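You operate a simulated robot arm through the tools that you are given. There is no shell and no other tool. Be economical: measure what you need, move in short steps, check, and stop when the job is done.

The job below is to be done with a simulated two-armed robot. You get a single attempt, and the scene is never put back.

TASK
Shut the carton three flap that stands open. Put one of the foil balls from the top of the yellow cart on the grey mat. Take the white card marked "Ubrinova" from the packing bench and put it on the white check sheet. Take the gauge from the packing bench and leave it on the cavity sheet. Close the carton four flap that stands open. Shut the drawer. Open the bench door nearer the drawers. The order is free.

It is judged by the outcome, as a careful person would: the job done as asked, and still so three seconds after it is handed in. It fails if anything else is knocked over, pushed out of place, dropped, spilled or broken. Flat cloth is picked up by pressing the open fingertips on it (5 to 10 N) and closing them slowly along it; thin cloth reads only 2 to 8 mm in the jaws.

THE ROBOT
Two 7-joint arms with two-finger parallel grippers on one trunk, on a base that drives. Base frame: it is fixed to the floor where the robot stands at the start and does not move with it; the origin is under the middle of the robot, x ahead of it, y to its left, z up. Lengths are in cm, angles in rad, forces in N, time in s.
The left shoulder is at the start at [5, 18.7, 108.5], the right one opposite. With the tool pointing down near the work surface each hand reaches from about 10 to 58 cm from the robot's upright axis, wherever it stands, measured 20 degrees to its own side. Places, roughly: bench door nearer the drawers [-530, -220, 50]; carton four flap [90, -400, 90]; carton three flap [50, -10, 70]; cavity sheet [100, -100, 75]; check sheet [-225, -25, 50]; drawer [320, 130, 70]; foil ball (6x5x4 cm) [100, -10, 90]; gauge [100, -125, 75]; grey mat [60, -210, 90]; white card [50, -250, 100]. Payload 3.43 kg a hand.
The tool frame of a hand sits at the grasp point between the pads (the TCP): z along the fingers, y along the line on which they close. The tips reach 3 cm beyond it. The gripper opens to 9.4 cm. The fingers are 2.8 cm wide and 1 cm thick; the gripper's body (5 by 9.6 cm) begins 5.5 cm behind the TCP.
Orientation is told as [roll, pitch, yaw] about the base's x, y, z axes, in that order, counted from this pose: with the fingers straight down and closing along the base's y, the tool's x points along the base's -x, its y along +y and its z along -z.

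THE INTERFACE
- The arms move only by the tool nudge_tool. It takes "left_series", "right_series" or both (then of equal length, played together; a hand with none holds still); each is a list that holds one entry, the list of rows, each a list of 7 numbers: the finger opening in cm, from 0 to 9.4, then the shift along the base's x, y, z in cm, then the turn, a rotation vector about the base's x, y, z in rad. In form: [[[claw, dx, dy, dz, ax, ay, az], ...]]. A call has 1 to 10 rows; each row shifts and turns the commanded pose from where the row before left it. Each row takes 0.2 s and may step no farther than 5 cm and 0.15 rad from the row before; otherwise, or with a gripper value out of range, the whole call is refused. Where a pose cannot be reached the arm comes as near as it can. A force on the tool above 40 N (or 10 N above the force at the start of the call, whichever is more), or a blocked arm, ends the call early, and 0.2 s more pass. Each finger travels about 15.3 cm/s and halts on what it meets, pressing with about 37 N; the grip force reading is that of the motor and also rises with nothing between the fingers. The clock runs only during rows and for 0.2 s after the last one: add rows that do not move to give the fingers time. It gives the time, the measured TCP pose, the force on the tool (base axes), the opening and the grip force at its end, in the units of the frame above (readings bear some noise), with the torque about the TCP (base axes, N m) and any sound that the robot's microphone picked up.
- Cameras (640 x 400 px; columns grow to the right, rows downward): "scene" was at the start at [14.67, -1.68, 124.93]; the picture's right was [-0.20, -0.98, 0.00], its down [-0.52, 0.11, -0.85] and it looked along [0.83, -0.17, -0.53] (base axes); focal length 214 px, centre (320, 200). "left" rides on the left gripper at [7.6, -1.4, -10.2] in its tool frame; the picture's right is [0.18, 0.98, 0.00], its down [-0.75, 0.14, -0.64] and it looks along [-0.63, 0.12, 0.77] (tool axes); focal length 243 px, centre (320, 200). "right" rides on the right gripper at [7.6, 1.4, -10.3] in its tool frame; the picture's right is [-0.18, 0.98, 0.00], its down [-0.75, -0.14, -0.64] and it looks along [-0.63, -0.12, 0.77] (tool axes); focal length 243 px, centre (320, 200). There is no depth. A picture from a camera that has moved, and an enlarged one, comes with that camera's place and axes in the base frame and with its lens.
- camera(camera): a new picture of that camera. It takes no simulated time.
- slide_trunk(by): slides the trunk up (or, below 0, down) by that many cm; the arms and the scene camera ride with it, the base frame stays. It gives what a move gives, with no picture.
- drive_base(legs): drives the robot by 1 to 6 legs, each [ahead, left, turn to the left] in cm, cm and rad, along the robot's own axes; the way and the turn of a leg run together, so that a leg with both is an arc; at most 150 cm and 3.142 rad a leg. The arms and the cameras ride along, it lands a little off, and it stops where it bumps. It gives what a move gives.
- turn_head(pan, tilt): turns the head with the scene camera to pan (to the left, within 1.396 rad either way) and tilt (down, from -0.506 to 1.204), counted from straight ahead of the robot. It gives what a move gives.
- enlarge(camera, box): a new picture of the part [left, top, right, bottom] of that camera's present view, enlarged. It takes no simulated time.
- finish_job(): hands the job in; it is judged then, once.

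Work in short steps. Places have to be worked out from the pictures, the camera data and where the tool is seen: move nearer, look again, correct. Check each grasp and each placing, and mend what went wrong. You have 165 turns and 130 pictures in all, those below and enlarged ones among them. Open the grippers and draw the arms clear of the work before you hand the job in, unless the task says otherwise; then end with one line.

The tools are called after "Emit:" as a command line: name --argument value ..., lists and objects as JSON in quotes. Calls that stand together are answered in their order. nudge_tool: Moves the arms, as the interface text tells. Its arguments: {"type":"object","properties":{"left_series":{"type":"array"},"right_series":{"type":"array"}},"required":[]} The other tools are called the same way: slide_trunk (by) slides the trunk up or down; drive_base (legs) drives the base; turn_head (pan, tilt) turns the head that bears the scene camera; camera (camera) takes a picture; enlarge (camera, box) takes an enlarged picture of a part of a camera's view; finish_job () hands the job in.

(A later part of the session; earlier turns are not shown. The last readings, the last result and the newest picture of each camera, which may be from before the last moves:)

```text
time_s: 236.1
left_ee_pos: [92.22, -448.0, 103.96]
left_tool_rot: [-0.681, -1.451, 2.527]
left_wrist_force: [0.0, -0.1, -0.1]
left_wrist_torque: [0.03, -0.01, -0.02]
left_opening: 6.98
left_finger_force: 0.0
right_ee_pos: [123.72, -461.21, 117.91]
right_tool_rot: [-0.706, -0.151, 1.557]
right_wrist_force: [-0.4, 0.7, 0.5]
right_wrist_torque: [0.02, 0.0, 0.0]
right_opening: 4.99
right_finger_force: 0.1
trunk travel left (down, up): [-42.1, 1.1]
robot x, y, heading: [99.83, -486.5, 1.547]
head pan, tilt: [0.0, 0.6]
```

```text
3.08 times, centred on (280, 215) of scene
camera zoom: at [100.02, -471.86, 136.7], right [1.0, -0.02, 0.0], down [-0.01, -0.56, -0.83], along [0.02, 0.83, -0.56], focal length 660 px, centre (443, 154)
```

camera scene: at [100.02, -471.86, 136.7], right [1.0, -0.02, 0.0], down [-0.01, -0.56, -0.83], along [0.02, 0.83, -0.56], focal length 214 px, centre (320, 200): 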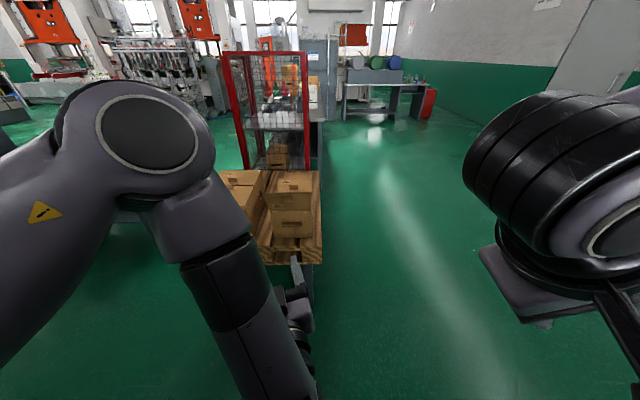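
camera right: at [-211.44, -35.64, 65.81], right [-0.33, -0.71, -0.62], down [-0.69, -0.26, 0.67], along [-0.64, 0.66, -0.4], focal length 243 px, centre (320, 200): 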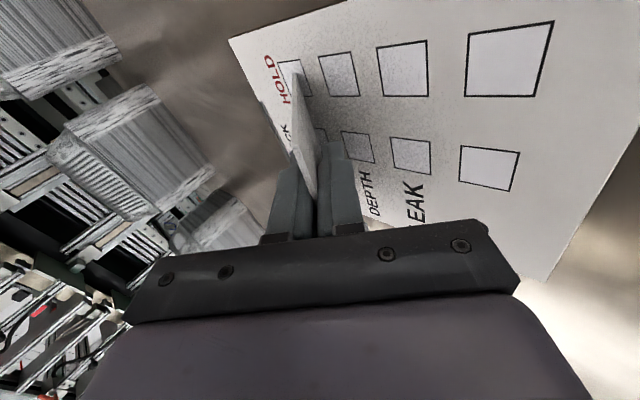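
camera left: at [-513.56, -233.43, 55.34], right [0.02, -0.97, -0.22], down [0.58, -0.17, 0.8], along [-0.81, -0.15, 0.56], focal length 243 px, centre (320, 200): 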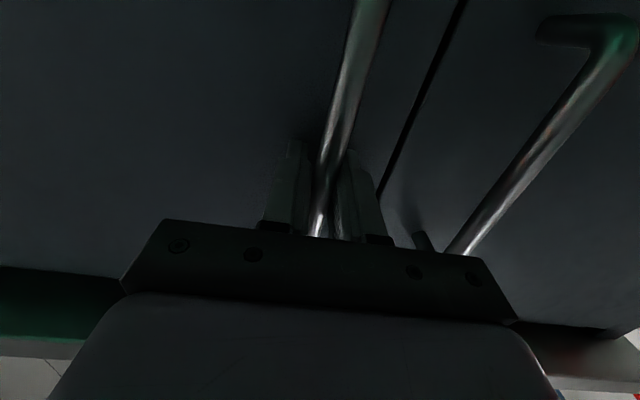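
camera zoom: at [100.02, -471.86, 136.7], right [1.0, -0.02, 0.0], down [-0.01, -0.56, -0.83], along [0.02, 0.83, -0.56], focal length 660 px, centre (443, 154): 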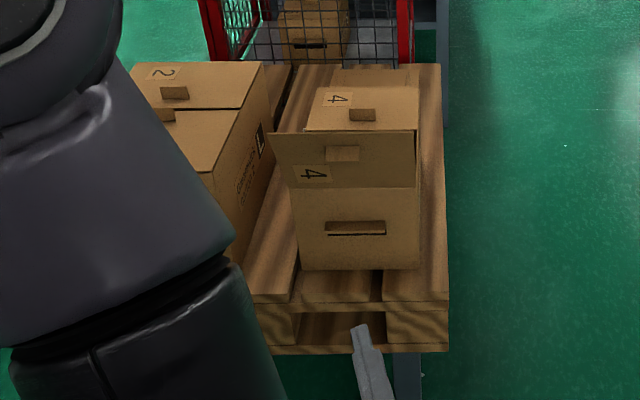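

Carton 4: front at y≈−394, top z≈78, x 80–98; flap edge at about y −400, z 91. I'll close the left fingers, lower 17 and drive so the tips stop ~10 cm short of the flap.

Emit:
nudge_tool --left_series '[[[3, 0, 0, 0, 0, 0, 0], [0, 0, 0, 0, 0, 0, 0], [0, 0, 0, 0, 0, 0, 0]]]'

Emit:
slide_trunk --by -17

Emit:
drive_base --legs '[[34, 4, 0.02]]'

Emit:
camera --camera "left"

Emit:
camera --camera "scene"

```text
time_s: 236.9
left_ee_pos: [92.16, -448.08, 103.87]
left_tool_rot: [-0.683, -1.451, 2.526]
left_wrist_force: [0.0, -0.6, 0.1]
left_wrist_torque: [-0.01, 0.02, -0.02]
left_opening: 0.0
left_finger_force: 32.9
right_ee_pos: [123.72, -461.22, 117.83]
right_tool_rot: [-0.705, -0.15, 1.558]
right_wrist_force: [-0.9, -0.1, 0.5]
right_wrist_torque: [0.01, 0.0, 0.02]
right_opening: 4.99
right_finger_force: 0.1
trunk travel left (down, up): [-42.1, 1.1]
robot x, y, heading: [99.24, -486.65, 1.554]
head pan, tilt: [0.0, 0.6]
```

```text
time_s: 238.8
left_ee_pos: [92.1, -447.94, 87.06]
left_tool_rot: [-0.687, -1.453, 2.532]
left_wrist_force: [0.5, 0.1, 0.4]
left_wrist_torque: [-0.02, -0.01, -0.01]
left_opening: 0.0
left_finger_force: 32.7
right_ee_pos: [123.74, -461.19, 100.86]
right_tool_rot: [-0.707, -0.152, 1.557]
right_wrist_force: [-0.6, -0.4, 0.4]
right_wrist_torque: [0.03, 0.01, 0.0]
right_opening: 5.02
right_finger_force: 0.0
trunk travel left (down, up): [-25.1, 18.1]
robot x, y, heading: [99.53, -486.94, 1.549]
head pan, tilt: [0.0, 0.6]
```

```text
time_s: 241.0
left_ee_pos: [88.14, -414.48, 86.86]
left_tool_rot: [-0.68, -1.452, 2.537]
left_wrist_force: [0.0, 0.2, -1.0]
left_wrist_torque: [-0.01, -0.05, 0.03]
left_opening: 0.0
left_finger_force: 32.6
right_ee_pos: [119.82, -427.26, 100.91]
right_tool_rot: [-0.707, -0.152, 1.57]
right_wrist_force: [-0.2, 0.4, 0.1]
right_wrist_torque: [0.0, 0.0, -0.02]
right_opening: 4.98
right_finger_force: 0.0
trunk travel left (down, up): [-25.1, 18.1]
robot x, y, heading: [96.05, -453.18, 1.563]
head pan, tilt: [0.0, 0.6]
```

```text
47 pictures are left
camera left: at [93.09, -424.38, 80.41], right [-0.92, -0.29, -0.26], down [-0.03, -0.6, 0.8], along [-0.39, 0.74, 0.55], focal length 243 px, centre (320, 200)
```

left: 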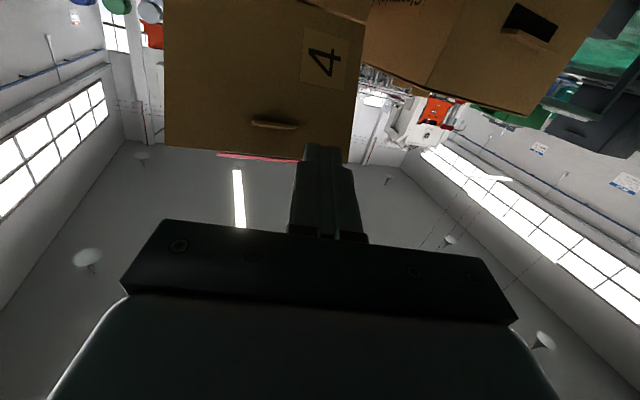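

```text
46 pictures are left
camera scene: at [96.38, -438.24, 119.69], right [1.0, -0.01, 0.0], down [0.0, -0.57, -0.82], along [0.01, 0.82, -0.57], focal length 214 px, centre (320, 200)
```

scene: 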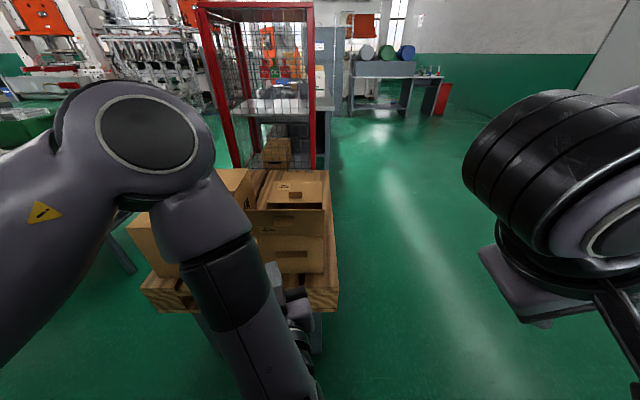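

The fingertip is about 5 cm below the flap's edge and 14 cm short. Driving 6 more and then pushing through with the arm.

Emit:
drive_base --legs '[[7, 0, 0]]'

Emit:
nudge_tool --left_series '[[[0, 0, 3, 0, 0, 0, 0], [0, 0, 3, 0.2, 0, 0, 0], [0, 0, 3, 0.3, 0, 0, 0], [0, 0, 3, 0.3, 0, 0, 0], [0, 0, 3, 0, 0, 0, 0], [0, 0, 2.5, -0.5, 0, 0, 0], [0, 0, 2, -1, 0, 0, 0], [0, 0, 0, 0, 0, 0, 0]]]'

Emit:
camera --camera "left"

Emit:
enlarge --camera "scene" --box '[180, 130, 380, 330]'

```text
time_s: 242.0
left_ee_pos: [88.1, -407.43, 86.95]
left_tool_rot: [-0.675, -1.451, 2.534]
left_wrist_force: [-0.9, 0.2, -0.5]
left_wrist_torque: [0.01, -0.01, -0.01]
left_opening: 0.0
left_finger_force: 32.7
right_ee_pos: [120.06, -420.14, 100.92]
right_tool_rot: [-0.708, -0.151, 1.571]
right_wrist_force: [-0.5, -0.5, 0.1]
right_wrist_torque: [0.01, -0.01, 0.02]
right_opening: 5.01
right_finger_force: 0.1
trunk travel left (down, up): [-25.1, 18.1]
robot x, y, heading: [95.96, -446.35, 1.563]
head pan, tilt: [0.0, 0.6]
```

```text
time_s: 243.8
left_ee_pos: [88.26, -387.94, 86.29]
left_tool_rot: [-0.681, -1.454, 2.538]
left_wrist_force: [-0.2, -0.1, 0.7]
left_wrist_torque: [0.03, 0.04, 0.0]
left_opening: 0.02
left_finger_force: 32.7
right_ee_pos: [120.01, -420.31, 100.91]
right_tool_rot: [-0.708, -0.151, 1.57]
right_wrist_force: [-0.7, 0.1, -0.7]
right_wrist_torque: [-0.04, -0.02, -0.02]
right_opening: 4.99
right_finger_force: 0.0
trunk travel left (down, up): [-25.1, 18.1]
robot x, y, heading: [96.48, -445.91, 1.561]
head pan, tilt: [0.0, 0.6]
```

```text
45 pictures are left
camera left: at [93.13, -397.79, 79.75], right [-0.92, -0.29, -0.26], down [-0.03, -0.6, 0.8], along [-0.39, 0.74, 0.55], focal length 243 px, centre (320, 200)
```

left: 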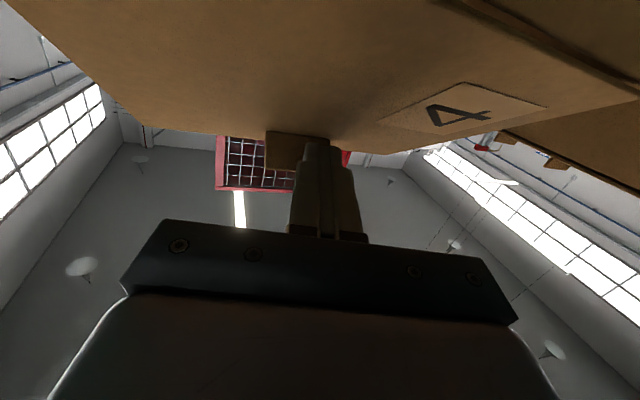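

```text
2.00 times, centred on (280, 230) of scene
camera zoom: at [96.42, -431.24, 119.7], right [1.0, -0.01, 0.0], down [0.0, -0.56, -0.83], along [0.01, 0.83, -0.56], focal length 429 px, centre (400, 140)
```

zoom: 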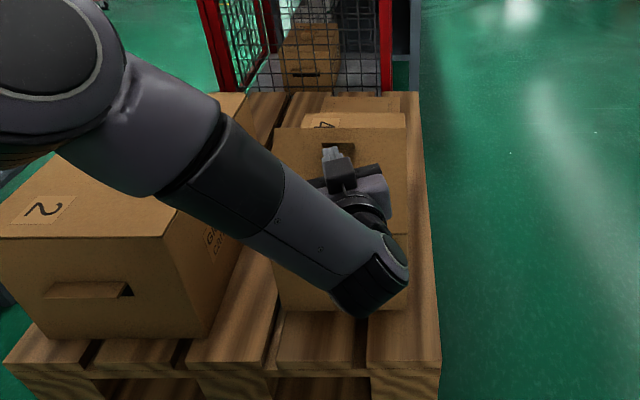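

The flap is past vertical. I'll push a bit further forward while keeping the camera above the carton edge so it drops by gravity.

Emit:
nudge_tool --left_series '[[[0, 0, 2.5, 0.5, 0, 0, 0], [0, 0, 2.5, 0.3, 0, 0, 0], [0, 0, 2.5, 0, 0, 0, 0], [0, 0, 0, 0, 0, 0, 0], [0, 0, 0, 0, 0, 0, 0]]]'

Emit:
enlarge --camera "scene" --box '[180, 130, 380, 330]'

```text
time_s: 245.0
left_ee_pos: [88.26, -380.37, 87.06]
left_tool_rot: [-0.679, -1.452, 2.537]
left_wrist_force: [0.0, 0.0, -0.1]
left_wrist_torque: [0.02, 0.01, -0.03]
left_opening: 0.0
left_finger_force: 33.2
right_ee_pos: [119.98, -420.27, 100.97]
right_tool_rot: [-0.707, -0.153, 1.572]
right_wrist_force: [-0.3, -0.1, -0.2]
right_wrist_torque: [-0.03, 0.01, 0.02]
right_opening: 4.98
right_finger_force: 0.1
trunk travel left (down, up): [-25.1, 18.1]
robot x, y, heading: [96.04, -445.75, 1.565]
head pan, tilt: [0.0, 0.6]
```

```text
2.00 times, centred on (280, 230) of scene
camera zoom: at [96.42, -431.25, 119.7], right [1.0, -0.01, 0.0], down [0.0, -0.56, -0.83], along [0.01, 0.83, -0.56], focal length 429 px, centre (400, 140)
```

zoom: 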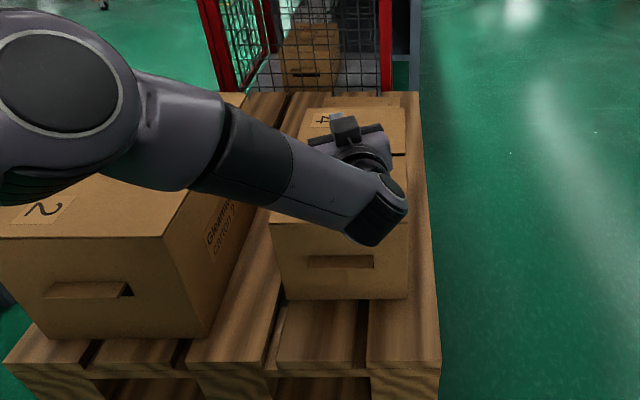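

It appears to have fallen shut. I'll lift slightly, withdraw, and verify.

Emit:
nudge_tool --left_series '[[[0, 0, 0, 3, 0, 0, 0], [0, 0, -3, 3, 0, 0, 0], [0, 0, -4, 2, 0, 0, 0], [0, 0, -4, 0, 0, 0, 0], [0, 0, -4, 0, 0, 0, 0]]]'

Emit:
drive_base --legs '[[-35, 0, 0]]'

Emit:
enlarge --camera "scene" --box '[210, 130, 370, 290]'

```text
time_s: 246.2
left_ee_pos: [88.41, -395.68, 95.23]
left_tool_rot: [-0.684, -1.454, 2.541]
left_wrist_force: [0.0, 0.0, -0.3]
left_wrist_torque: [0.02, 0.0, 0.03]
left_opening: 0.01
left_finger_force: 33.0
right_ee_pos: [120.09, -420.27, 100.95]
right_tool_rot: [-0.707, -0.152, 1.571]
right_wrist_force: [-0.3, -1.1, 0.4]
right_wrist_torque: [-0.03, 0.0, -0.02]
right_opening: 5.01
right_finger_force: 0.1
trunk travel left (down, up): [-25.1, 18.1]
robot x, y, heading: [96.3, -446.14, 1.567]
head pan, tilt: [0.0, 0.6]
```

```text
time_s: 248.5
left_ee_pos: [88.15, -431.07, 95.05]
left_tool_rot: [-0.679, -1.453, 2.541]
left_wrist_force: [0.1, 0.5, -0.6]
left_wrist_torque: [0.01, -0.01, -0.01]
left_opening: 0.0
left_finger_force: 33.1
right_ee_pos: [119.69, -455.73, 100.86]
right_tool_rot: [-0.706, -0.152, 1.573]
right_wrist_force: [0.0, -0.5, -0.2]
right_wrist_torque: [0.02, 0.01, -0.01]
right_opening: 4.97
right_finger_force: 0.0
trunk travel left (down, up): [-25.1, 18.1]
robot x, y, heading: [95.94, -481.62, 1.564]
head pan, tilt: [0.0, 0.6]
```

```text
2.50 times, centred on (290, 210) of scene
camera zoom: at [96.17, -466.75, 119.7], right [1.0, -0.01, 0.0], down [0.0, -0.56, -0.83], along [0.01, 0.83, -0.56], focal length 536 px, centre (395, 175)
```

zoom: 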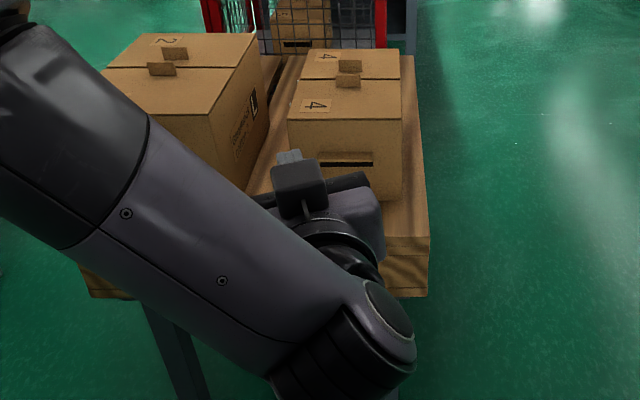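

Carton four is shut. I'll bring both hands to tool-down in the open, then drive round to behind the bench at about x=190.

Emit:
nudge_tool --left_series '[[[0, 0, -1, 1, -0.15, 0, 0], [0, 0, -1, 1, -0.15, 0, 0], [0, 0, -1, 1, -0.15, 0, 0], [0, 0, -1, 1, -0.15, 0, 0], [0, 0, -1, 1, -0.15, 0, 0], [0, 0, -1, 1, -0.15, 0, 0], [0, 0, -1, 1, -0.15, 0, 0], [0, 0, -1, 1, -0.15, 0, 0], [0, 0, -1, 1, -0.15, 0, 0], [0, 0, 0, 0, -0.13, 0, 0]]]' --right_series '[[[5, 0, 1, 0, -0.15, 0, 0], [5, 0, 1, 0, -0.15, 0, 0], [5, 0, 1, 0, -0.15, 0, 0], [5, 0, 1, 0, -0.15, 0, 0], [5, 0, 1, 0, -0.1, 0, 0], [5, 0, 1, 0, 0, 0, 0], [5, 0, 1, 0, 0, 0, 0], [5, 0, 1, 0, 0, 0, 0], [5, 0, 0, 0, 0, 0, 0], [5, 0, 0, 0, 0, 0, 0]]]'

Emit:
slide_trunk --by 10

Emit:
drive_base --legs '[[0, -95, 0], [150, 0, 0], [150, 0, 0], [45, 0, 1.571]]'

Emit:
turn_head --pan 0.0 --tilt 0.5

Emit:
camera --camera "scene"

```text
time_s: 250.7
left_ee_pos: [88.2, -440.07, 104.28]
left_tool_rot: [0.283, -0.021, 1.667]
left_wrist_force: [0.4, -0.6, 0.4]
left_wrist_torque: [-0.01, -0.01, 0.03]
left_opening: 0.0
left_finger_force: 32.8
right_ee_pos: [119.63, -447.74, 100.93]
right_tool_rot: [-0.707, 0.547, 1.574]
right_wrist_force: [0.2, 0.5, 0.0]
right_wrist_torque: [0.01, 0.0, 0.03]
right_opening: 5.02
right_finger_force: 0.1
trunk travel left (down, up): [-25.1, 18.1]
robot x, y, heading: [95.87, -481.2, 1.568]
head pan, tilt: [0.0, 0.6]
```

```text
time_s: 252.0
left_ee_pos: [88.23, -439.95, 114.11]
left_tool_rot: [0.284, -0.025, 1.669]
left_wrist_force: [-0.3, 0.5, -1.0]
left_wrist_torque: [0.0, 0.0, 0.01]
left_opening: 0.0
left_finger_force: 33.0
right_ee_pos: [119.64, -447.64, 110.92]
right_tool_rot: [-0.707, 0.548, 1.573]
right_wrist_force: [0.1, 0.0, 0.1]
right_wrist_torque: [0.0, -0.01, 0.0]
right_opening: 5.03
right_finger_force: 0.1
trunk travel left (down, up): [-35.1, 8.1]
robot x, y, heading: [95.78, -481.26, 1.565]
head pan, tilt: [0.0, 0.6]
```

```text
time_s: 278.7
left_ee_pos: [114.2, -161.61, 114.17]
left_tool_rot: [0.283, -0.025, -2.995]
left_wrist_force: [0.1, 1.4, 0.2]
left_wrist_torque: [0.03, -0.01, 0.0]
left_opening: 0.01
left_finger_force: 33.3
right_ee_pos: [120.23, -129.62, 110.91]
right_tool_rot: [-0.707, 0.549, -3.088]
right_wrist_force: [0.1, -0.2, 0.8]
right_wrist_torque: [0.0, -0.03, 0.01]
right_opening: 5.02
right_finger_force: 0.0
trunk travel left (down, up): [-35.1, 8.1]
robot x, y, heading: [154.81, -151.95, -3.097]
head pan, tilt: [0.0, 0.6]
cut short: leg 4
```

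```text
time_s: 279.4
left_ee_pos: [113.99, -161.51, 114.23]
left_tool_rot: [0.284, -0.024, -2.995]
left_wrist_force: [-0.6, -0.9, -0.1]
left_wrist_torque: [-0.02, 0.0, -0.02]
left_opening: 0.0
left_finger_force: 32.9
right_ee_pos: [120.31, -129.69, 110.94]
right_tool_rot: [-0.704, 0.548, -3.089]
right_wrist_force: [-1.2, -0.1, -0.1]
right_wrist_torque: [0.0, 0.02, -0.01]
right_opening: 4.98
right_finger_force: 0.1
trunk travel left (down, up): [-35.1, 8.1]
robot x, y, heading: [155.33, -151.39, -3.098]
head pan, tilt: [0.0, 0.499]
```

```text
41 pictures are left
camera scene: at [140.35, -152.19, 130.6], right [-0.04, 1.0, 0.0], down [0.48, 0.02, -0.88], along [-0.88, -0.04, -0.48], focal length 214 px, centre (320, 200)
```

scene: 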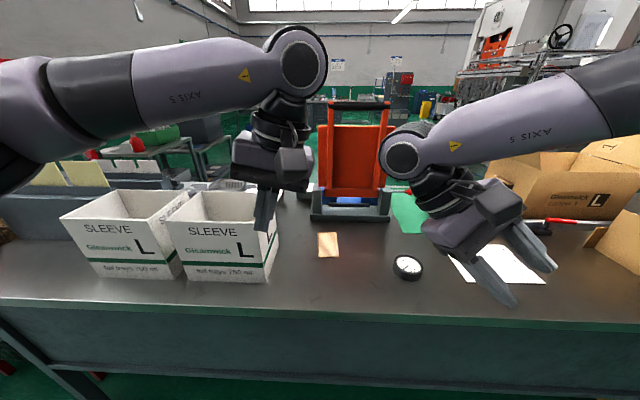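

I'm behind the bench: the dial gauge is at about [95, −129], the white cavity sheet at about [90, −100]. I'll strafe right 14 and straighten the right hand over the gauge.

Emit:
drive_base --legs '[[0, -14, -0.045]]'

Emit:
nudge_tool --right_series '[[[8, -2, -1, 0, -0.1187, 0.0815, -0.0322], [8, -3, -2, 0, -0.1187, 0.0815, -0.0322], [8, -3, -2, 0, -0.1187, 0.0815, -0.0322], [8, -3, -2, 0, -0.1187, 0.0815, -0.0322], [8, -3, -2, 0, -0.1187, 0.0815, -0.0322], [8, -3, -2, 0, -0.1187, 0.0815, -0.0322], [8, -3, -2, -2, 0, 0, 0], [8, 0, 0, 0, 0, 0, 0]]]'

Emit:
camera --camera "right"

Emit:
camera --camera "scene"

```text
time_s: 281.2
left_ee_pos: [113.45, -145.97, 114.2]
left_tool_rot: [0.281, -0.026, -3.036]
left_wrist_force: [0.5, -0.2, 0.3]
left_wrist_torque: [-0.03, 0.01, -0.02]
left_opening: 0.0
left_finger_force: 32.9
right_ee_pos: [120.96, -114.58, 110.9]
right_tool_rot: [-0.705, 0.549, -3.133]
right_wrist_force: [-0.5, -0.8, 0.0]
right_wrist_torque: [0.03, 0.0, -0.03]
right_opening: 4.98
right_finger_force: 0.0
trunk travel left (down, up): [-35.1, 8.1]
robot x, y, heading: [155.51, -138.14, -3.142]
head pan, tilt: [0.0, 0.499]
```

```text
time_s: 283.0
left_ee_pos: [113.52, -146.18, 114.05]
left_tool_rot: [0.283, -0.023, -3.037]
left_wrist_force: [-0.2, -0.2, 0.5]
left_wrist_torque: [0.02, 0.0, 0.01]
left_opening: 0.02
left_finger_force: 33.1
right_ee_pos: [100.99, -127.6, 108.83]
right_tool_rot: [0.02, 0.024, -3.117]
right_wrist_force: [0.4, -0.6, -0.1]
right_wrist_torque: [-0.01, 0.01, 0.0]
right_opening: 7.98
right_finger_force: 0.1
trunk travel left (down, up): [-35.1, 8.1]
robot x, y, heading: [154.87, -138.23, 3.144]
head pan, tilt: [0.0, 0.499]
```

```text
40 pictures are left
camera right: at [108.54, -128.58, 119.42], right [-0.16, -0.99, 0.02], down [-0.77, 0.14, 0.62], along [-0.61, 0.09, -0.78], focal length 243 px, centre (320, 200)
```

right: 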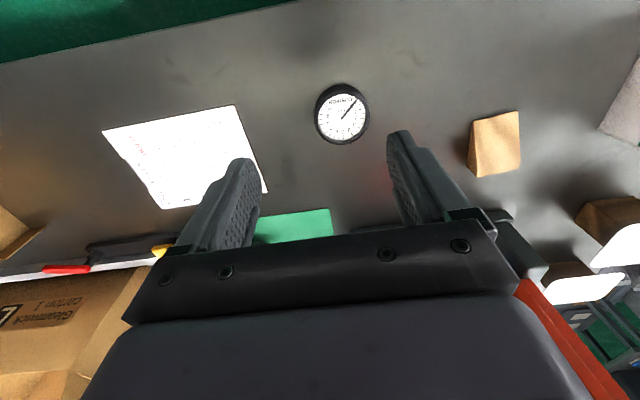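

```text
39 pictures are left
camera scene: at [140.06, -137.89, 130.61], right [0.0, 1.0, 0.0], down [0.48, 0.0, -0.88], along [-0.88, 0.0, -0.48], focal length 214 px, centre (320, 200)
```

scene: 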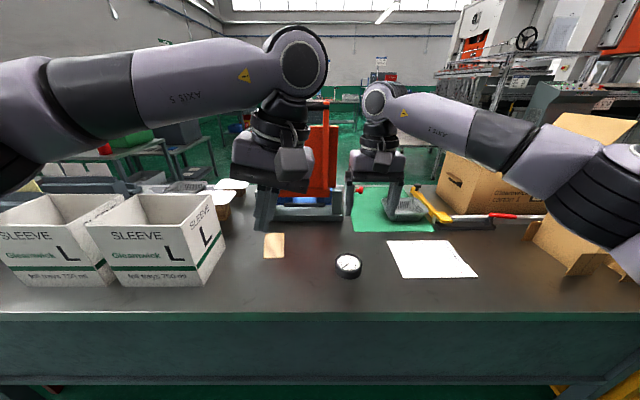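

The gauge's top centre triangulates to [97.05, −130.15, 86.8], about 7.4 cm across. I'll centre over it fully open and descend partway.

Emit:
nudge_tool --right_series '[[[9.4, -2, -1.3, -3, 0, 0, 0], [9.4, -1.95, -1.25, -3, 0, 0, 0], [9.4, 0, 0, -4, 0, 0, 0], [9.4, 0, 0, -3.5, 0, 0, 0], [9.4, 0, 0, 0, 0, 0, 0]]]'

Emit:
camera --camera "right"

```text
time_s: 284.2
left_ee_pos: [113.54, -146.06, 114.17]
left_tool_rot: [0.282, -0.025, -3.036]
left_wrist_force: [0.2, -0.3, 0.0]
left_wrist_torque: [0.01, -0.03, 0.03]
left_opening: 0.0
left_finger_force: 32.6
right_ee_pos: [97.15, -130.19, 95.65]
right_tool_rot: [0.019, 0.022, -3.118]
right_wrist_force: [-0.2, 0.4, 0.6]
right_wrist_torque: [0.03, 0.01, -0.01]
right_opening: 9.41
right_finger_force: 0.0
trunk travel left (down, up): [-35.1, 8.1]
robot x, y, heading: [155.26, -138.09, -3.142]
head pan, tilt: [0.0, 0.499]
```

```text
38 pictures are left
camera right: at [104.66, -131.26, 106.02], right [-0.16, -0.99, 0.02], down [-0.77, 0.14, 0.62], along [-0.62, 0.09, -0.78], focal length 243 px, centre (320, 200)
```

right: 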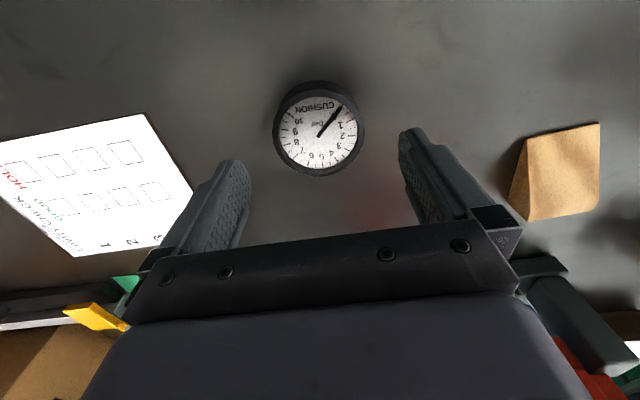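

Centred in y, 0.4 short in x. Descending around it and closing.

Emit:
nudge_tool --right_series '[[[9.4, -0.4, 0, -4, 0, 0, 0], [9.4, 0, 0, -3, 0, 0, 0], [9.4, 0, 0, -1.5, 0, 0, 0], [9.4, 0, 0, 0, 0, 0, 0], [6.5, 0, 0, 0, 0, 0, 0], [6.5, 0, 0, 0, 0, 0, 0], [6.5, 0, 0, 0, 0, 0, 0]]]'

Emit:
camera --camera "right"

```text
time_s: 285.2
left_ee_pos: [113.78, -146.03, 114.39]
left_tool_rot: [0.283, -0.029, -3.039]
left_wrist_force: [1.0, -0.1, -0.3]
left_wrist_torque: [-0.03, 0.0, 0.01]
left_opening: 0.0
left_finger_force: 33.3
right_ee_pos: [96.87, -130.13, 88.07]
right_tool_rot: [0.017, 0.014, -3.121]
right_wrist_force: [17.1, 2.2, 20.4]
right_wrist_torque: [1.14, -0.24, -1.06]
right_opening: 9.41
right_finger_force: 0.1
trunk travel left (down, up): [-35.1, 8.1]
robot x, y, heading: [154.65, -137.84, 3.145]
head pan, tilt: [0.0, 0.499]
stopped in row 4 (right hand): the force on the tool passed its limit at 46 N (the readings are from after the stop); the commanded pose is now the measured one
```

```text
37 pictures are left
camera right: at [104.39, -131.24, 98.5], right [-0.16, -0.99, 0.02], down [-0.76, 0.14, 0.63], along [-0.62, 0.09, -0.78], focal length 243 px, centre (320, 200)
```

right: 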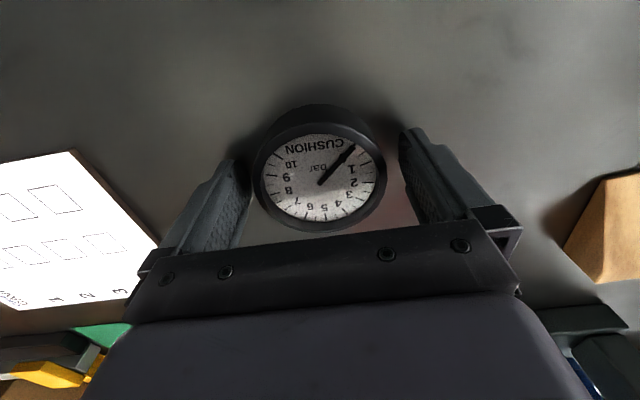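

The tips reached the bench (top is z≈85), straddling the gauge. Easing up slightly and closing.

Emit:
nudge_tool --right_series '[[[9.4, 0, 0, 0.6, 0, 0, 0], [7.5, 0, 0, 0, 0, 0, 0], [6.2, 0, 0, 0, 0, 0, 0], [6.2, 0, 0, 0, 0, 0, 0], [6.2, 0, 0, 0, 0, 0, 0]]]'

Emit:
camera --camera "right"

```text
time_s: 286.4
left_ee_pos: [113.45, -146.14, 114.12]
left_tool_rot: [0.284, -0.024, -3.037]
left_wrist_force: [1.1, 0.2, -0.4]
left_wrist_torque: [0.0, 0.0, -0.01]
left_opening: 0.0
left_finger_force: 32.2
right_ee_pos: [96.63, -130.03, 88.18]
right_tool_rot: [0.02, 0.013, -3.118]
right_wrist_force: [-0.7, -0.4, -0.5]
right_wrist_torque: [-0.02, -0.02, 0.01]
right_opening: 7.41
right_finger_force: 37.6
trunk travel left (down, up): [-35.1, 8.1]
robot x, y, heading: [154.97, -138.08, 3.143]
head pan, tilt: [0.0, 0.499]
```

```text
36 pictures are left
camera right: at [104.11, -131.17, 98.59], right [-0.16, -0.99, 0.02], down [-0.77, 0.14, 0.63], along [-0.62, 0.09, -0.78], focal length 243 px, centre (320, 200)
```

right: 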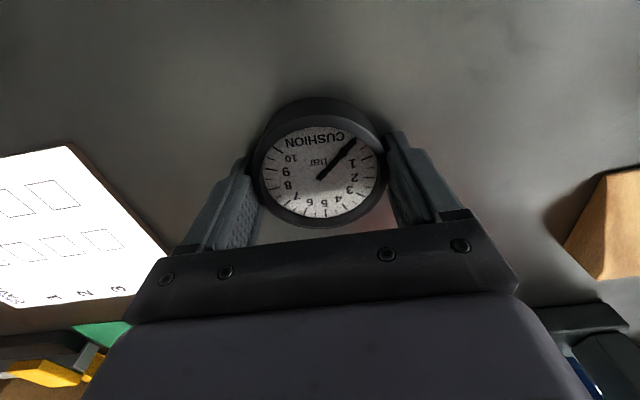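

Gauge held at 7.4 cm. The sheet spans x 84–100, y −116…−95.5. I'll lift 7 cm and strafe right 20, watching carton 1's distance.

Emit:
nudge_tool --right_series '[[[6.2, 0, 0, 2, 0, 0, 0], [6.2, 0, 0, 3, 0, 0, 0], [6.2, 0, 0, 3, 0, 0, 0], [6.2, 0, 0, 0, 0, 0, 0]]]'

Emit:
drive_base --legs '[[0, -20, 0]]'

Emit:
camera --camera "right"

Emit:
camera --camera "scene"

```text
time_s: 287.4
left_ee_pos: [113.57, -146.14, 114.06]
left_tool_rot: [0.282, -0.024, -3.039]
left_wrist_force: [-0.8, 0.5, -0.1]
left_wrist_torque: [-0.02, -0.01, 0.01]
left_opening: 0.01
left_finger_force: 32.8
right_ee_pos: [96.47, -130.06, 96.15]
right_tool_rot: [0.02, 0.014, -3.119]
right_wrist_force: [-0.2, -0.4, -1.4]
right_wrist_torque: [-0.03, 0.0, 0.01]
right_opening: 7.43
right_finger_force: 37.0
trunk travel left (down, up): [-35.1, 8.1]
robot x, y, heading: [155.11, -138.02, 3.143]
head pan, tilt: [0.0, 0.499]
```

```text
time_s: 289.8
left_ee_pos: [113.51, -126.08, 114.07]
left_tool_rot: [0.283, -0.024, -3.037]
left_wrist_force: [-1.0, -0.4, -0.1]
left_wrist_torque: [-0.01, -0.01, 0.0]
left_opening: 0.0
left_finger_force: 32.9
right_ee_pos: [96.51, -110.22, 96.29]
right_tool_rot: [0.019, 0.013, -3.117]
right_wrist_force: [-0.5, -0.8, -1.8]
right_wrist_torque: [0.03, 0.02, 0.01]
right_opening: 7.41
right_finger_force: 37.1
trunk travel left (down, up): [-35.1, 8.1]
robot x, y, heading: [155.2, -118.12, -3.141]
head pan, tilt: [0.0, 0.499]
```

```text
35 pictures are left
camera right: at [104.01, -111.34, 106.61], right [-0.16, -0.99, 0.02], down [-0.77, 0.13, 0.63], along [-0.62, 0.09, -0.78], focal length 243 px, centre (320, 200)
```

right: 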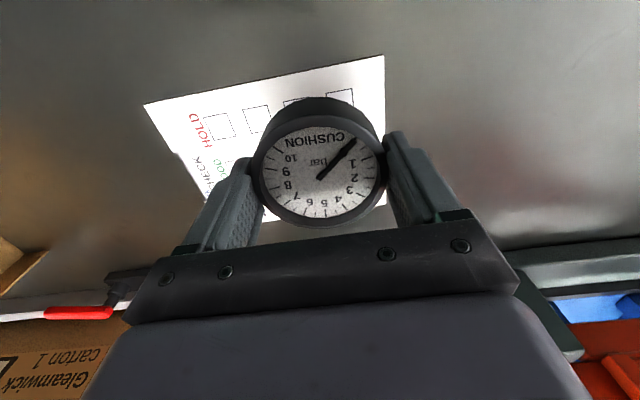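

```text
34 pictures are left
camera scene: at [140.03, -117.98, 130.6], right [0.0, 1.0, 0.0], down [0.48, 0.0, -0.88], along [-0.88, 0.0, -0.48], focal length 214 px, centre (320, 200)
```

scene: 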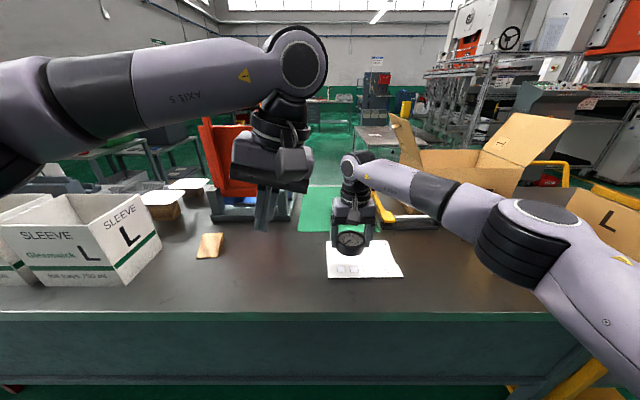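

The sheet is directly below: x 84–100, y −116…−96. Moving +4 in y, −2 in x, then lowering to contact.

Emit:
nudge_tool --right_series '[[[6.2, -1, 2, 0, 0, 0, 0], [6.2, -1, 2, 0, 0, 0, 0], [6.2, 0, 0, -3, 0, 0, 0], [6.2, 0, 0, -3, 0, 0, 0], [6.2, 0, 0, -1, 0, 0, 0], [6.2, 0, 0, -0.5, 0, 0, 0], [6.2, 0, 0, -0.4, 0, 0, 0]]]'

Emit:
camera --camera "right"

```text
time_s: 291.4
left_ee_pos: [113.73, -126.31, 114.31]
left_tool_rot: [0.281, -0.026, -3.035]
left_wrist_force: [0.1, -0.5, 0.4]
left_wrist_torque: [0.0, -0.01, 0.02]
left_opening: 0.0
left_finger_force: 33.3
right_ee_pos: [94.59, -106.25, 88.78]
right_tool_rot: [0.02, 0.007, -3.119]
right_wrist_force: [1.5, -0.4, 18.5]
right_wrist_torque: [0.7, -0.14, -0.05]
right_opening: 7.39
right_finger_force: 37.4
trunk travel left (down, up): [-35.1, 8.1]
robot x, y, heading: [154.67, -118.03, -3.148]
head pan, tilt: [0.0, 0.499]
```

```text
33 pictures are left
camera right: at [102.16, -107.36, 99.1], right [-0.16, -0.99, 0.02], down [-0.76, 0.13, 0.63], along [-0.63, 0.09, -0.77], focal length 243 px, centre (320, 200)
```

right: 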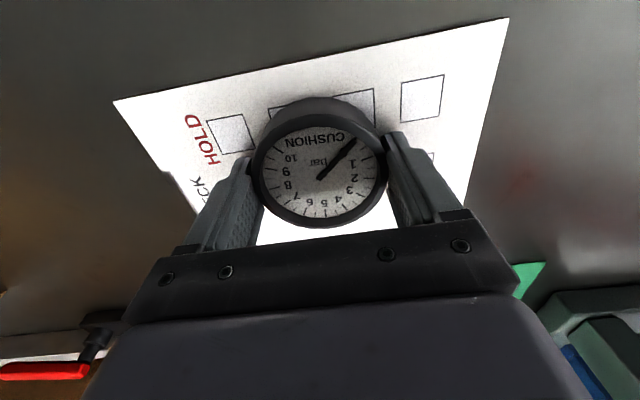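

It is resting on the sheet (18 N). Releasing and rising straight up.

Emit:
nudge_tool --right_series '[[[7.8, 0, 0, 0.2, 0, 0, 0], [9.4, 0, 0, 0, 0, 0, 0], [9.4, 0, 0, 0, 0, 0, 0], [9.4, 0, 0, 2, 0, 0, 0], [9.4, 0, 0, 4, 0, 0, 0], [9.4, 0, 0, 4, 0, 0, 0], [9.4, 2, 0, 4, 0, 0, 0], [9.4, 3, 0, 3, 0, 0, 0]]]'

Emit:
camera --camera "right"

```text
time_s: 293.1
left_ee_pos: [113.58, -126.26, 114.23]
left_tool_rot: [0.283, -0.025, -3.036]
left_wrist_force: [0.4, 0.9, -0.4]
left_wrist_torque: [0.0, 0.01, 0.02]
left_opening: 0.01
left_finger_force: 33.1
right_ee_pos: [99.45, -106.1, 105.67]
right_tool_rot: [0.018, 0.012, -3.116]
right_wrist_force: [0.4, -0.6, -0.5]
right_wrist_torque: [-0.02, 0.01, -0.01]
right_opening: 9.42
right_finger_force: 0.0
trunk travel left (down, up): [-35.1, 8.1]
robot x, y, heading: [154.93, -118.06, -3.139]
head pan, tilt: [0.0, 0.499]
```

```text
32 pictures are left
camera right: at [107.11, -107.36, 116.08], right [-0.16, -0.99, 0.01], down [-0.76, 0.13, 0.63], along [-0.62, 0.09, -0.78], focal length 243 px, centre (320, 200)
```

right: 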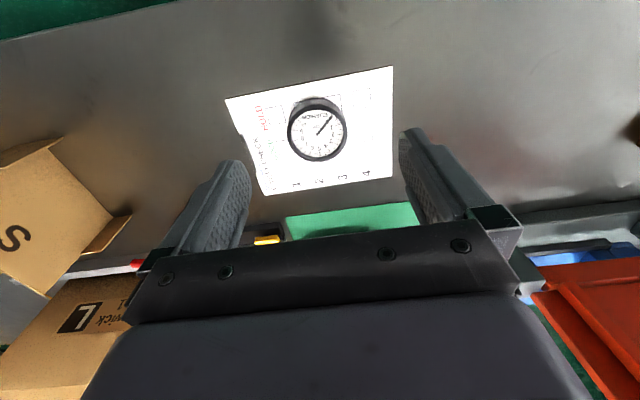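

The gauge sits on the cavity sheet. Last: the drawer near [320, 130]. Backing off and turning to look that way.

Emit:
drive_base --legs '[[-60, 0, 0], [0, 0, -1.9]]'

Emit:
turn_head --pan 0.0 --tilt 0.3

Emit:
camera --camera "scene"

```text
time_s: 301.1
left_ee_pos: [219.9, -75.87, 114.23]
left_tool_rot: [0.284, -0.024, 1.36]
left_wrist_force: [-0.7, 0.0, -0.4]
left_wrist_torque: [0.02, 0.01, 0.01]
left_opening: 0.01
left_finger_force: 33.1
right_ee_pos: [243.32, -68.73, 105.59]
right_tool_rot: [0.02, 0.013, 1.278]
right_wrist_force: [-0.7, 0.4, 0.7]
right_wrist_torque: [0.03, -0.03, 0.03]
right_opening: 9.38
right_finger_force: 0.1
trunk travel left (down, up): [-35.1, 8.1]
robot x, y, heading: [214.89, -117.96, 1.254]
head pan, tilt: [0.0, 0.499]
```

```text
time_s: 301.8
left_ee_pos: [219.91, -75.95, 114.16]
left_tool_rot: [0.282, -0.023, 1.36]
left_wrist_force: [-0.2, 0.0, 0.2]
left_wrist_torque: [0.01, 0.02, 0.01]
left_opening: 0.0
left_finger_force: 32.6
right_ee_pos: [243.39, -68.64, 105.6]
right_tool_rot: [0.018, 0.012, 1.278]
right_wrist_force: [0.3, -0.2, -0.1]
right_wrist_torque: [0.0, 0.04, 0.01]
right_opening: 9.39
right_finger_force: 0.1
trunk travel left (down, up): [-35.1, 8.1]
robot x, y, heading: [215.06, -118.0, 1.254]
head pan, tilt: [0.0, 0.3]
```

```text
31 pictures are left
camera scene: at [219.62, -103.28, 132.44], right [0.95, -0.31, 0.0], down [-0.09, -0.28, -0.96], along [0.3, 0.91, -0.3], focal length 214 px, centre (320, 200)
```

scene: 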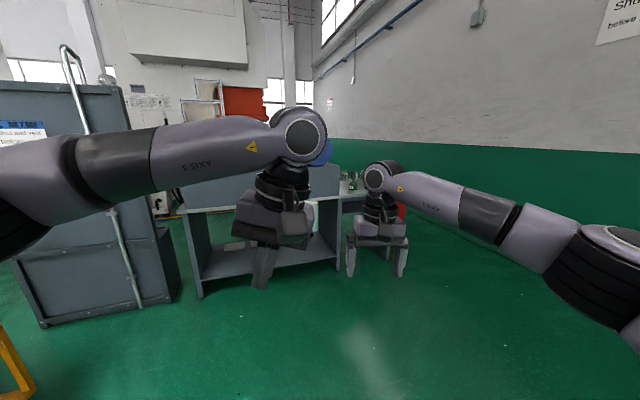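

The drawer bench is ahead. Driving closer to about [290, 10] and facing it.

Emit:
drive_base --legs '[[85, -15, 0], [50, -14, 0.317]]'

Emit:
turn_head --pan 0.0 --tilt 0.45

Emit:
nudge_tool --left_series '[[[0, -4, -3, 0, 0, 0, 0], [0, -4, -3, 0, 0, 0, 0], [0, -4, -3, 0, 0, 0, 0]]]'

Emit:
camera --camera "scene"

```text
time_s: 309.1
left_ee_pos: [269.27, 47.49, 114.04]
left_tool_rot: [0.283, -0.026, 1.679]
left_wrist_force: [0.4, 0.3, -0.9]
left_wrist_torque: [-0.01, 0.0, 0.01]
left_opening: 0.0
left_finger_force: 32.7
right_ee_pos: [289.22, 61.62, 105.63]
right_tool_rot: [0.017, 0.014, 1.597]
right_wrist_force: [-0.1, 0.3, -0.2]
right_wrist_torque: [0.02, 0.01, -0.01]
right_opening: 9.42
right_finger_force: 0.1
trunk travel left (down, up): [-35.1, 8.1]
robot x, y, heading: [277.51, 5.86, 1.577]
head pan, tilt: [0.0, 0.3]
```

```text
time_s: 309.8
left_ee_pos: [269.29, 47.35, 114.17]
left_tool_rot: [0.282, -0.023, 1.68]
left_wrist_force: [-0.5, -0.1, 0.0]
left_wrist_torque: [0.0, 0.02, -0.02]
left_opening: 0.0
left_finger_force: 33.3
right_ee_pos: [289.17, 61.52, 105.67]
right_tool_rot: [0.018, 0.012, 1.596]
right_wrist_force: [0.2, 0.1, 0.0]
right_wrist_torque: [0.04, 0.0, 0.03]
right_opening: 9.43
right_finger_force: 0.0
trunk travel left (down, up): [-35.1, 8.1]
robot x, y, heading: [277.63, 5.74, 1.576]
head pan, tilt: [0.0, 0.45]
```

```text
time_s: 310.6
left_ee_pos: [257.34, 38.31, 114.05]
left_tool_rot: [0.28, -0.024, 1.68]
left_wrist_force: [-1.2, 0.2, -0.3]
left_wrist_torque: [-0.01, 0.01, 0.02]
left_opening: 0.0
left_finger_force: 32.9
right_ee_pos: [289.01, 61.36, 105.68]
right_tool_rot: [0.018, 0.013, 1.597]
right_wrist_force: [-0.3, -0.3, 0.3]
right_wrist_torque: [-0.01, -0.01, 0.04]
right_opening: 9.41
right_finger_force: 0.0
trunk travel left (down, up): [-35.1, 8.1]
robot x, y, heading: [277.52, 6.1, 1.577]
head pan, tilt: [0.0, 0.45]
```

```text
30 pictures are left
camera scene: at [277.5, 21.04, 131.06], right [1.0, 0.0, 0.0], down [0.0, -0.43, -0.9], along [0.0, 0.9, -0.43], focal length 214 px, centre (320, 200)
```

scene: 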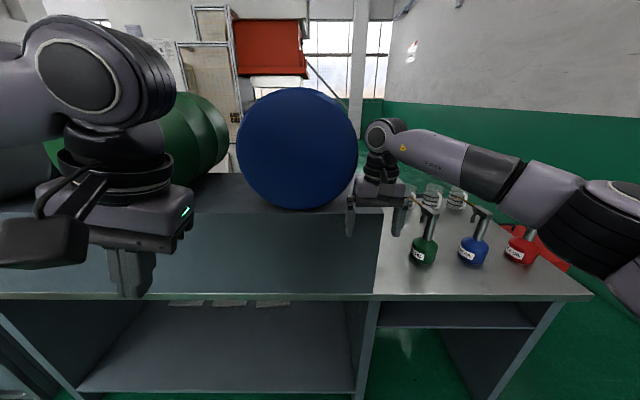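

No drawers on this side; the drawer must be on the bench's far (+y) side. I'll move to the right of the bench end (x≈347) and look along it.

Emit:
drive_base --legs '[[-15, 0, 0], [0, -118, 0]]'

Emit:
nudge_tool --right_series '[[[9.4, 1, -4, 0, 0, 0, 0], [9.4, 1, -4, 0, 0, 0, 0], [9.4, 1, -4, 0, 0, 0, 0], [9.4, 1, -4, 0, 0, 0, 0]]]'

Emit:
turn_head --pan 0.35 --tilt 0.35

Emit:
camera --camera "scene"

```text
time_s: 322.2
left_ee_pos: [376.17, 23.86, 114.21]
left_tool_rot: [0.282, -0.026, 1.681]
left_wrist_force: [-0.7, -0.9, 0.0]
left_wrist_torque: [0.01, -0.04, -0.06]
left_opening: 0.0
left_finger_force: 32.9
right_ee_pos: [407.94, 46.98, 105.63]
right_tool_rot: [0.018, 0.011, 1.599]
right_wrist_force: [1.0, -0.5, 0.0]
right_wrist_torque: [-0.01, 0.02, -0.02]
right_opening: 9.39
right_finger_force: 0.0
trunk travel left (down, up): [-35.1, 8.1]
robot x, y, heading: [396.48, -8.45, 1.575]
head pan, tilt: [0.0, 0.45]
```

```text
time_s: 323.2
left_ee_pos: [376.27, 23.75, 114.09]
left_tool_rot: [0.283, -0.025, 1.681]
left_wrist_force: [0.3, 0.4, -0.1]
left_wrist_torque: [-0.02, 0.03, 0.02]
left_opening: 0.0
left_finger_force: 32.9
right_ee_pos: [412.0, 30.79, 105.64]
right_tool_rot: [0.019, 0.013, 1.598]
right_wrist_force: [-0.7, -0.7, -0.5]
right_wrist_torque: [0.01, 0.02, -0.01]
right_opening: 9.4
right_finger_force: 0.0
trunk travel left (down, up): [-35.1, 8.1]
robot x, y, heading: [396.42, -8.77, 1.57]
head pan, tilt: [0.0, 0.45]
```

```text
time_s: 324.0
left_ee_pos: [376.27, 23.76, 114.14]
left_tool_rot: [0.282, -0.023, 1.68]
left_wrist_force: [-0.7, -0.2, 0.1]
left_wrist_torque: [0.02, 0.0, 0.0]
left_opening: 0.0
left_finger_force: 33.2
right_ee_pos: [412.02, 30.99, 105.63]
right_tool_rot: [0.017, 0.013, 1.598]
right_wrist_force: [-0.7, 0.1, 0.1]
right_wrist_torque: [0.0, 0.01, -0.01]
right_opening: 9.4
right_finger_force: 0.1
trunk travel left (down, up): [-35.1, 8.1]
robot x, y, heading: [396.4, -8.53, 1.578]
head pan, tilt: [0.351, 0.351]
```

```text
29 pictures are left
camera scene: at [393.15, 6.06, 131.97], right [0.94, 0.35, 0.0], down [0.12, -0.32, -0.94], along [-0.33, 0.88, -0.34], focal length 214 px, centre (320, 200)
```

scene: 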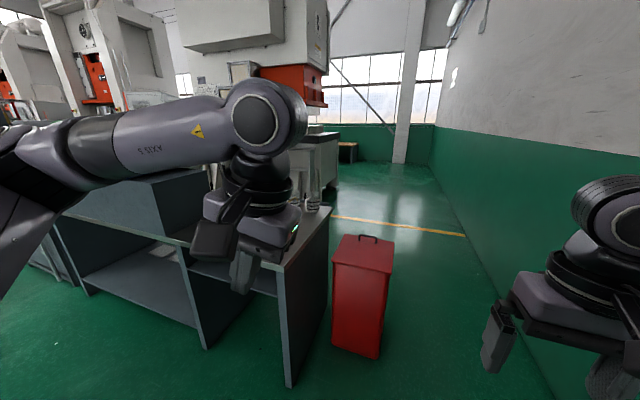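

A red bin stands at the bench end, leaving ~80 cm to the wall. I'll pass it facing −x, strafing along x≈432, with the hands above the bin.

Emit:
drive_base --legs '[[0, 0, 1.567], [-36, 0, 0], [0, -100, 0]]'

Emit:
turn_head --pan -0.5 --tilt 0.4

Emit:
camera --camera "scene"

```text
time_s: 338.9
left_ee_pos: [399.98, 71.45, 113.92]
left_tool_rot: [0.281, -0.026, -3.033]
left_wrist_force: [0.4, -0.2, 0.5]
left_wrist_torque: [0.0, -0.02, 0.02]
left_opening: 0.0
left_finger_force: 32.7
right_ee_pos: [392.88, 107.39, 105.52]
right_tool_rot: [0.02, 0.013, -3.116]
right_wrist_force: [-0.3, -0.3, -0.7]
right_wrist_torque: [0.0, 0.02, 0.03]
right_opening: 9.42
right_finger_force: 0.1
trunk travel left (down, up): [-35.1, 8.1]
robot x, y, heading: [432.35, 91.46, -3.142]
head pan, tilt: [0.351, 0.351]
```

```text
time_s: 340.0
left_ee_pos: [399.9, 71.41, 114.03]
left_tool_rot: [0.282, -0.023, -3.036]
left_wrist_force: [0.0, 0.4, 0.2]
left_wrist_torque: [-0.01, 0.01, -0.02]
left_opening: 0.04
left_finger_force: 32.8
right_ee_pos: [392.89, 107.33, 105.54]
right_tool_rot: [0.018, 0.012, -3.118]
right_wrist_force: [0.3, 0.1, -0.6]
right_wrist_torque: [0.01, -0.03, -0.01]
right_opening: 9.42
right_finger_force: 0.1
trunk travel left (down, up): [-35.1, 8.1]
robot x, y, heading: [432.64, 91.21, -3.138]
head pan, tilt: [-0.499, 0.4]
```

```text
28 pictures are left
camera scene: at [418.46, 95.94, 131.52], right [0.48, 0.88, 0.0], down [0.34, -0.19, -0.92], along [-0.81, 0.44, -0.39], focal length 214 px, centre (320, 200)
```

scene: 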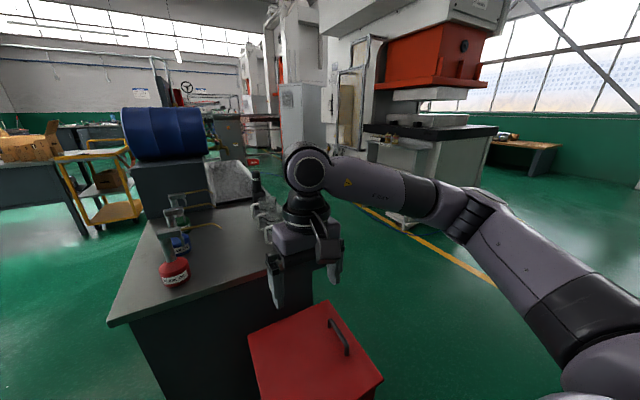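

The area beyond is clear. Continuing to y≈200, then ahead 65, and facing the bench's back.

Emit:
drive_base --legs '[[0, -115, 0], [85, 0, 0], [0, 0, 1.571]]'

Emit:
turn_head --pan -0.2 --tilt 0.5

Emit:
camera --camera "scene"

```text
time_s: 358.5
left_ee_pos: [367.92, 174.81, 113.99]
left_tool_rot: [0.285, -0.026, -1.412]
left_wrist_force: [0.3, 0.1, 0.4]
left_wrist_torque: [0.02, 0.01, -0.03]
left_opening: 0.01
left_finger_force: 33.3
right_ee_pos: [332.53, 165.98, 105.48]
right_tool_rot: [0.019, 0.011, -1.495]
right_wrist_force: [0.7, 0.2, 0.0]
right_wrist_torque: [0.0, 0.04, 0.03]
right_opening: 9.37
right_finger_force: 0.0
trunk travel left (down, up): [-35.1, 8.1]
robot x, y, heading: [346.02, 206.5, -1.515]
head pan, tilt: [-0.499, 0.4]
```

```text
time_s: 359.3
left_ee_pos: [367.91, 174.86, 114.08]
left_tool_rot: [0.283, -0.025, -1.412]
left_wrist_force: [-1.0, -0.1, 0.5]
left_wrist_torque: [-0.03, 0.02, -0.02]
left_opening: 0.0
left_finger_force: 33.0
right_ee_pos: [332.41, 166.02, 105.59]
right_tool_rot: [0.02, 0.012, -1.493]
right_wrist_force: [-0.8, -0.2, 0.3]
right_wrist_torque: [-0.01, -0.01, -0.02]
right_opening: 9.39
right_finger_force: 0.0
trunk travel left (down, up): [-35.1, 8.1]
robot x, y, heading: [346.14, 206.24, -1.518]
head pan, tilt: [-0.201, 0.499]
```

```text
27 pictures are left
camera scene: at [345.29, 191.55, 130.61], right [-0.99, 0.15, 0.0], down [0.07, 0.47, -0.88], along [-0.13, -0.87, -0.48], focal length 214 px, centre (320, 200)
```

scene: 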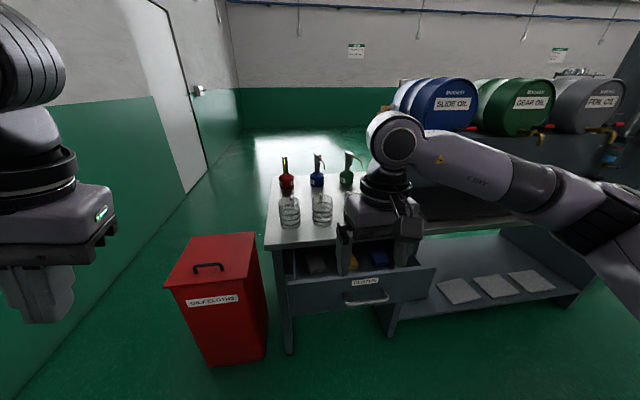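

There is the drawer, pulled out toward me, holding cloths. Enlarging to measure its front and the gap.

Emit:
enlarge --camera "scene" --box '[250, 160, 460, 350]'

Emit:
camera --camera "right"

```text
2.11 times, centred on (355, 255) of scene
camera zoom: at [345.29, 191.55, 130.61], right [-0.99, 0.15, 0.0], down [0.07, 0.47, -0.88], along [-0.13, -0.87, -0.48], focal length 452 px, centre (246, 84)
```

zoom: 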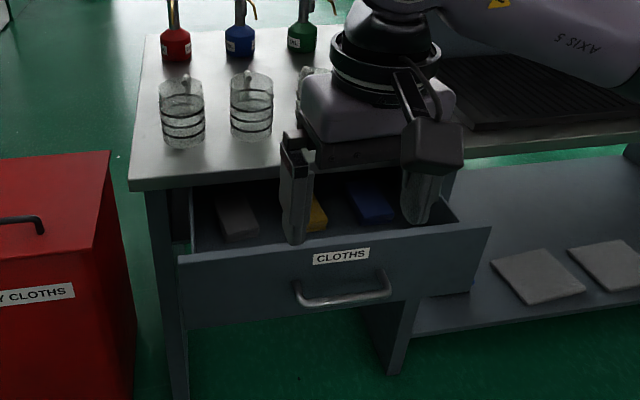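

```text
25 pictures are left
camera right: at [333.21, 173.6, 115.99], right [0.99, -0.11, 0.02], down [-0.09, -0.77, 0.63], along [-0.06, -0.63, -0.78], focal length 243 px, centre (320, 200)
```

right: 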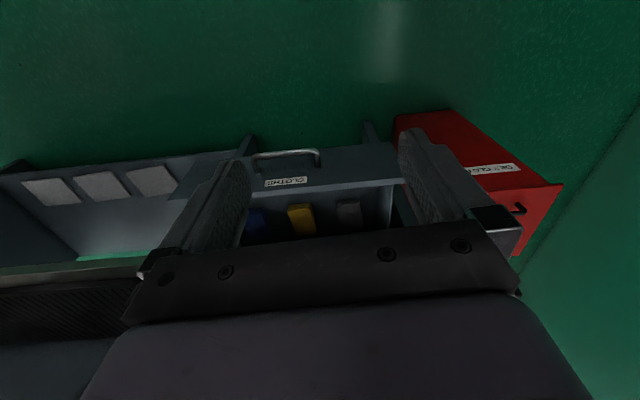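

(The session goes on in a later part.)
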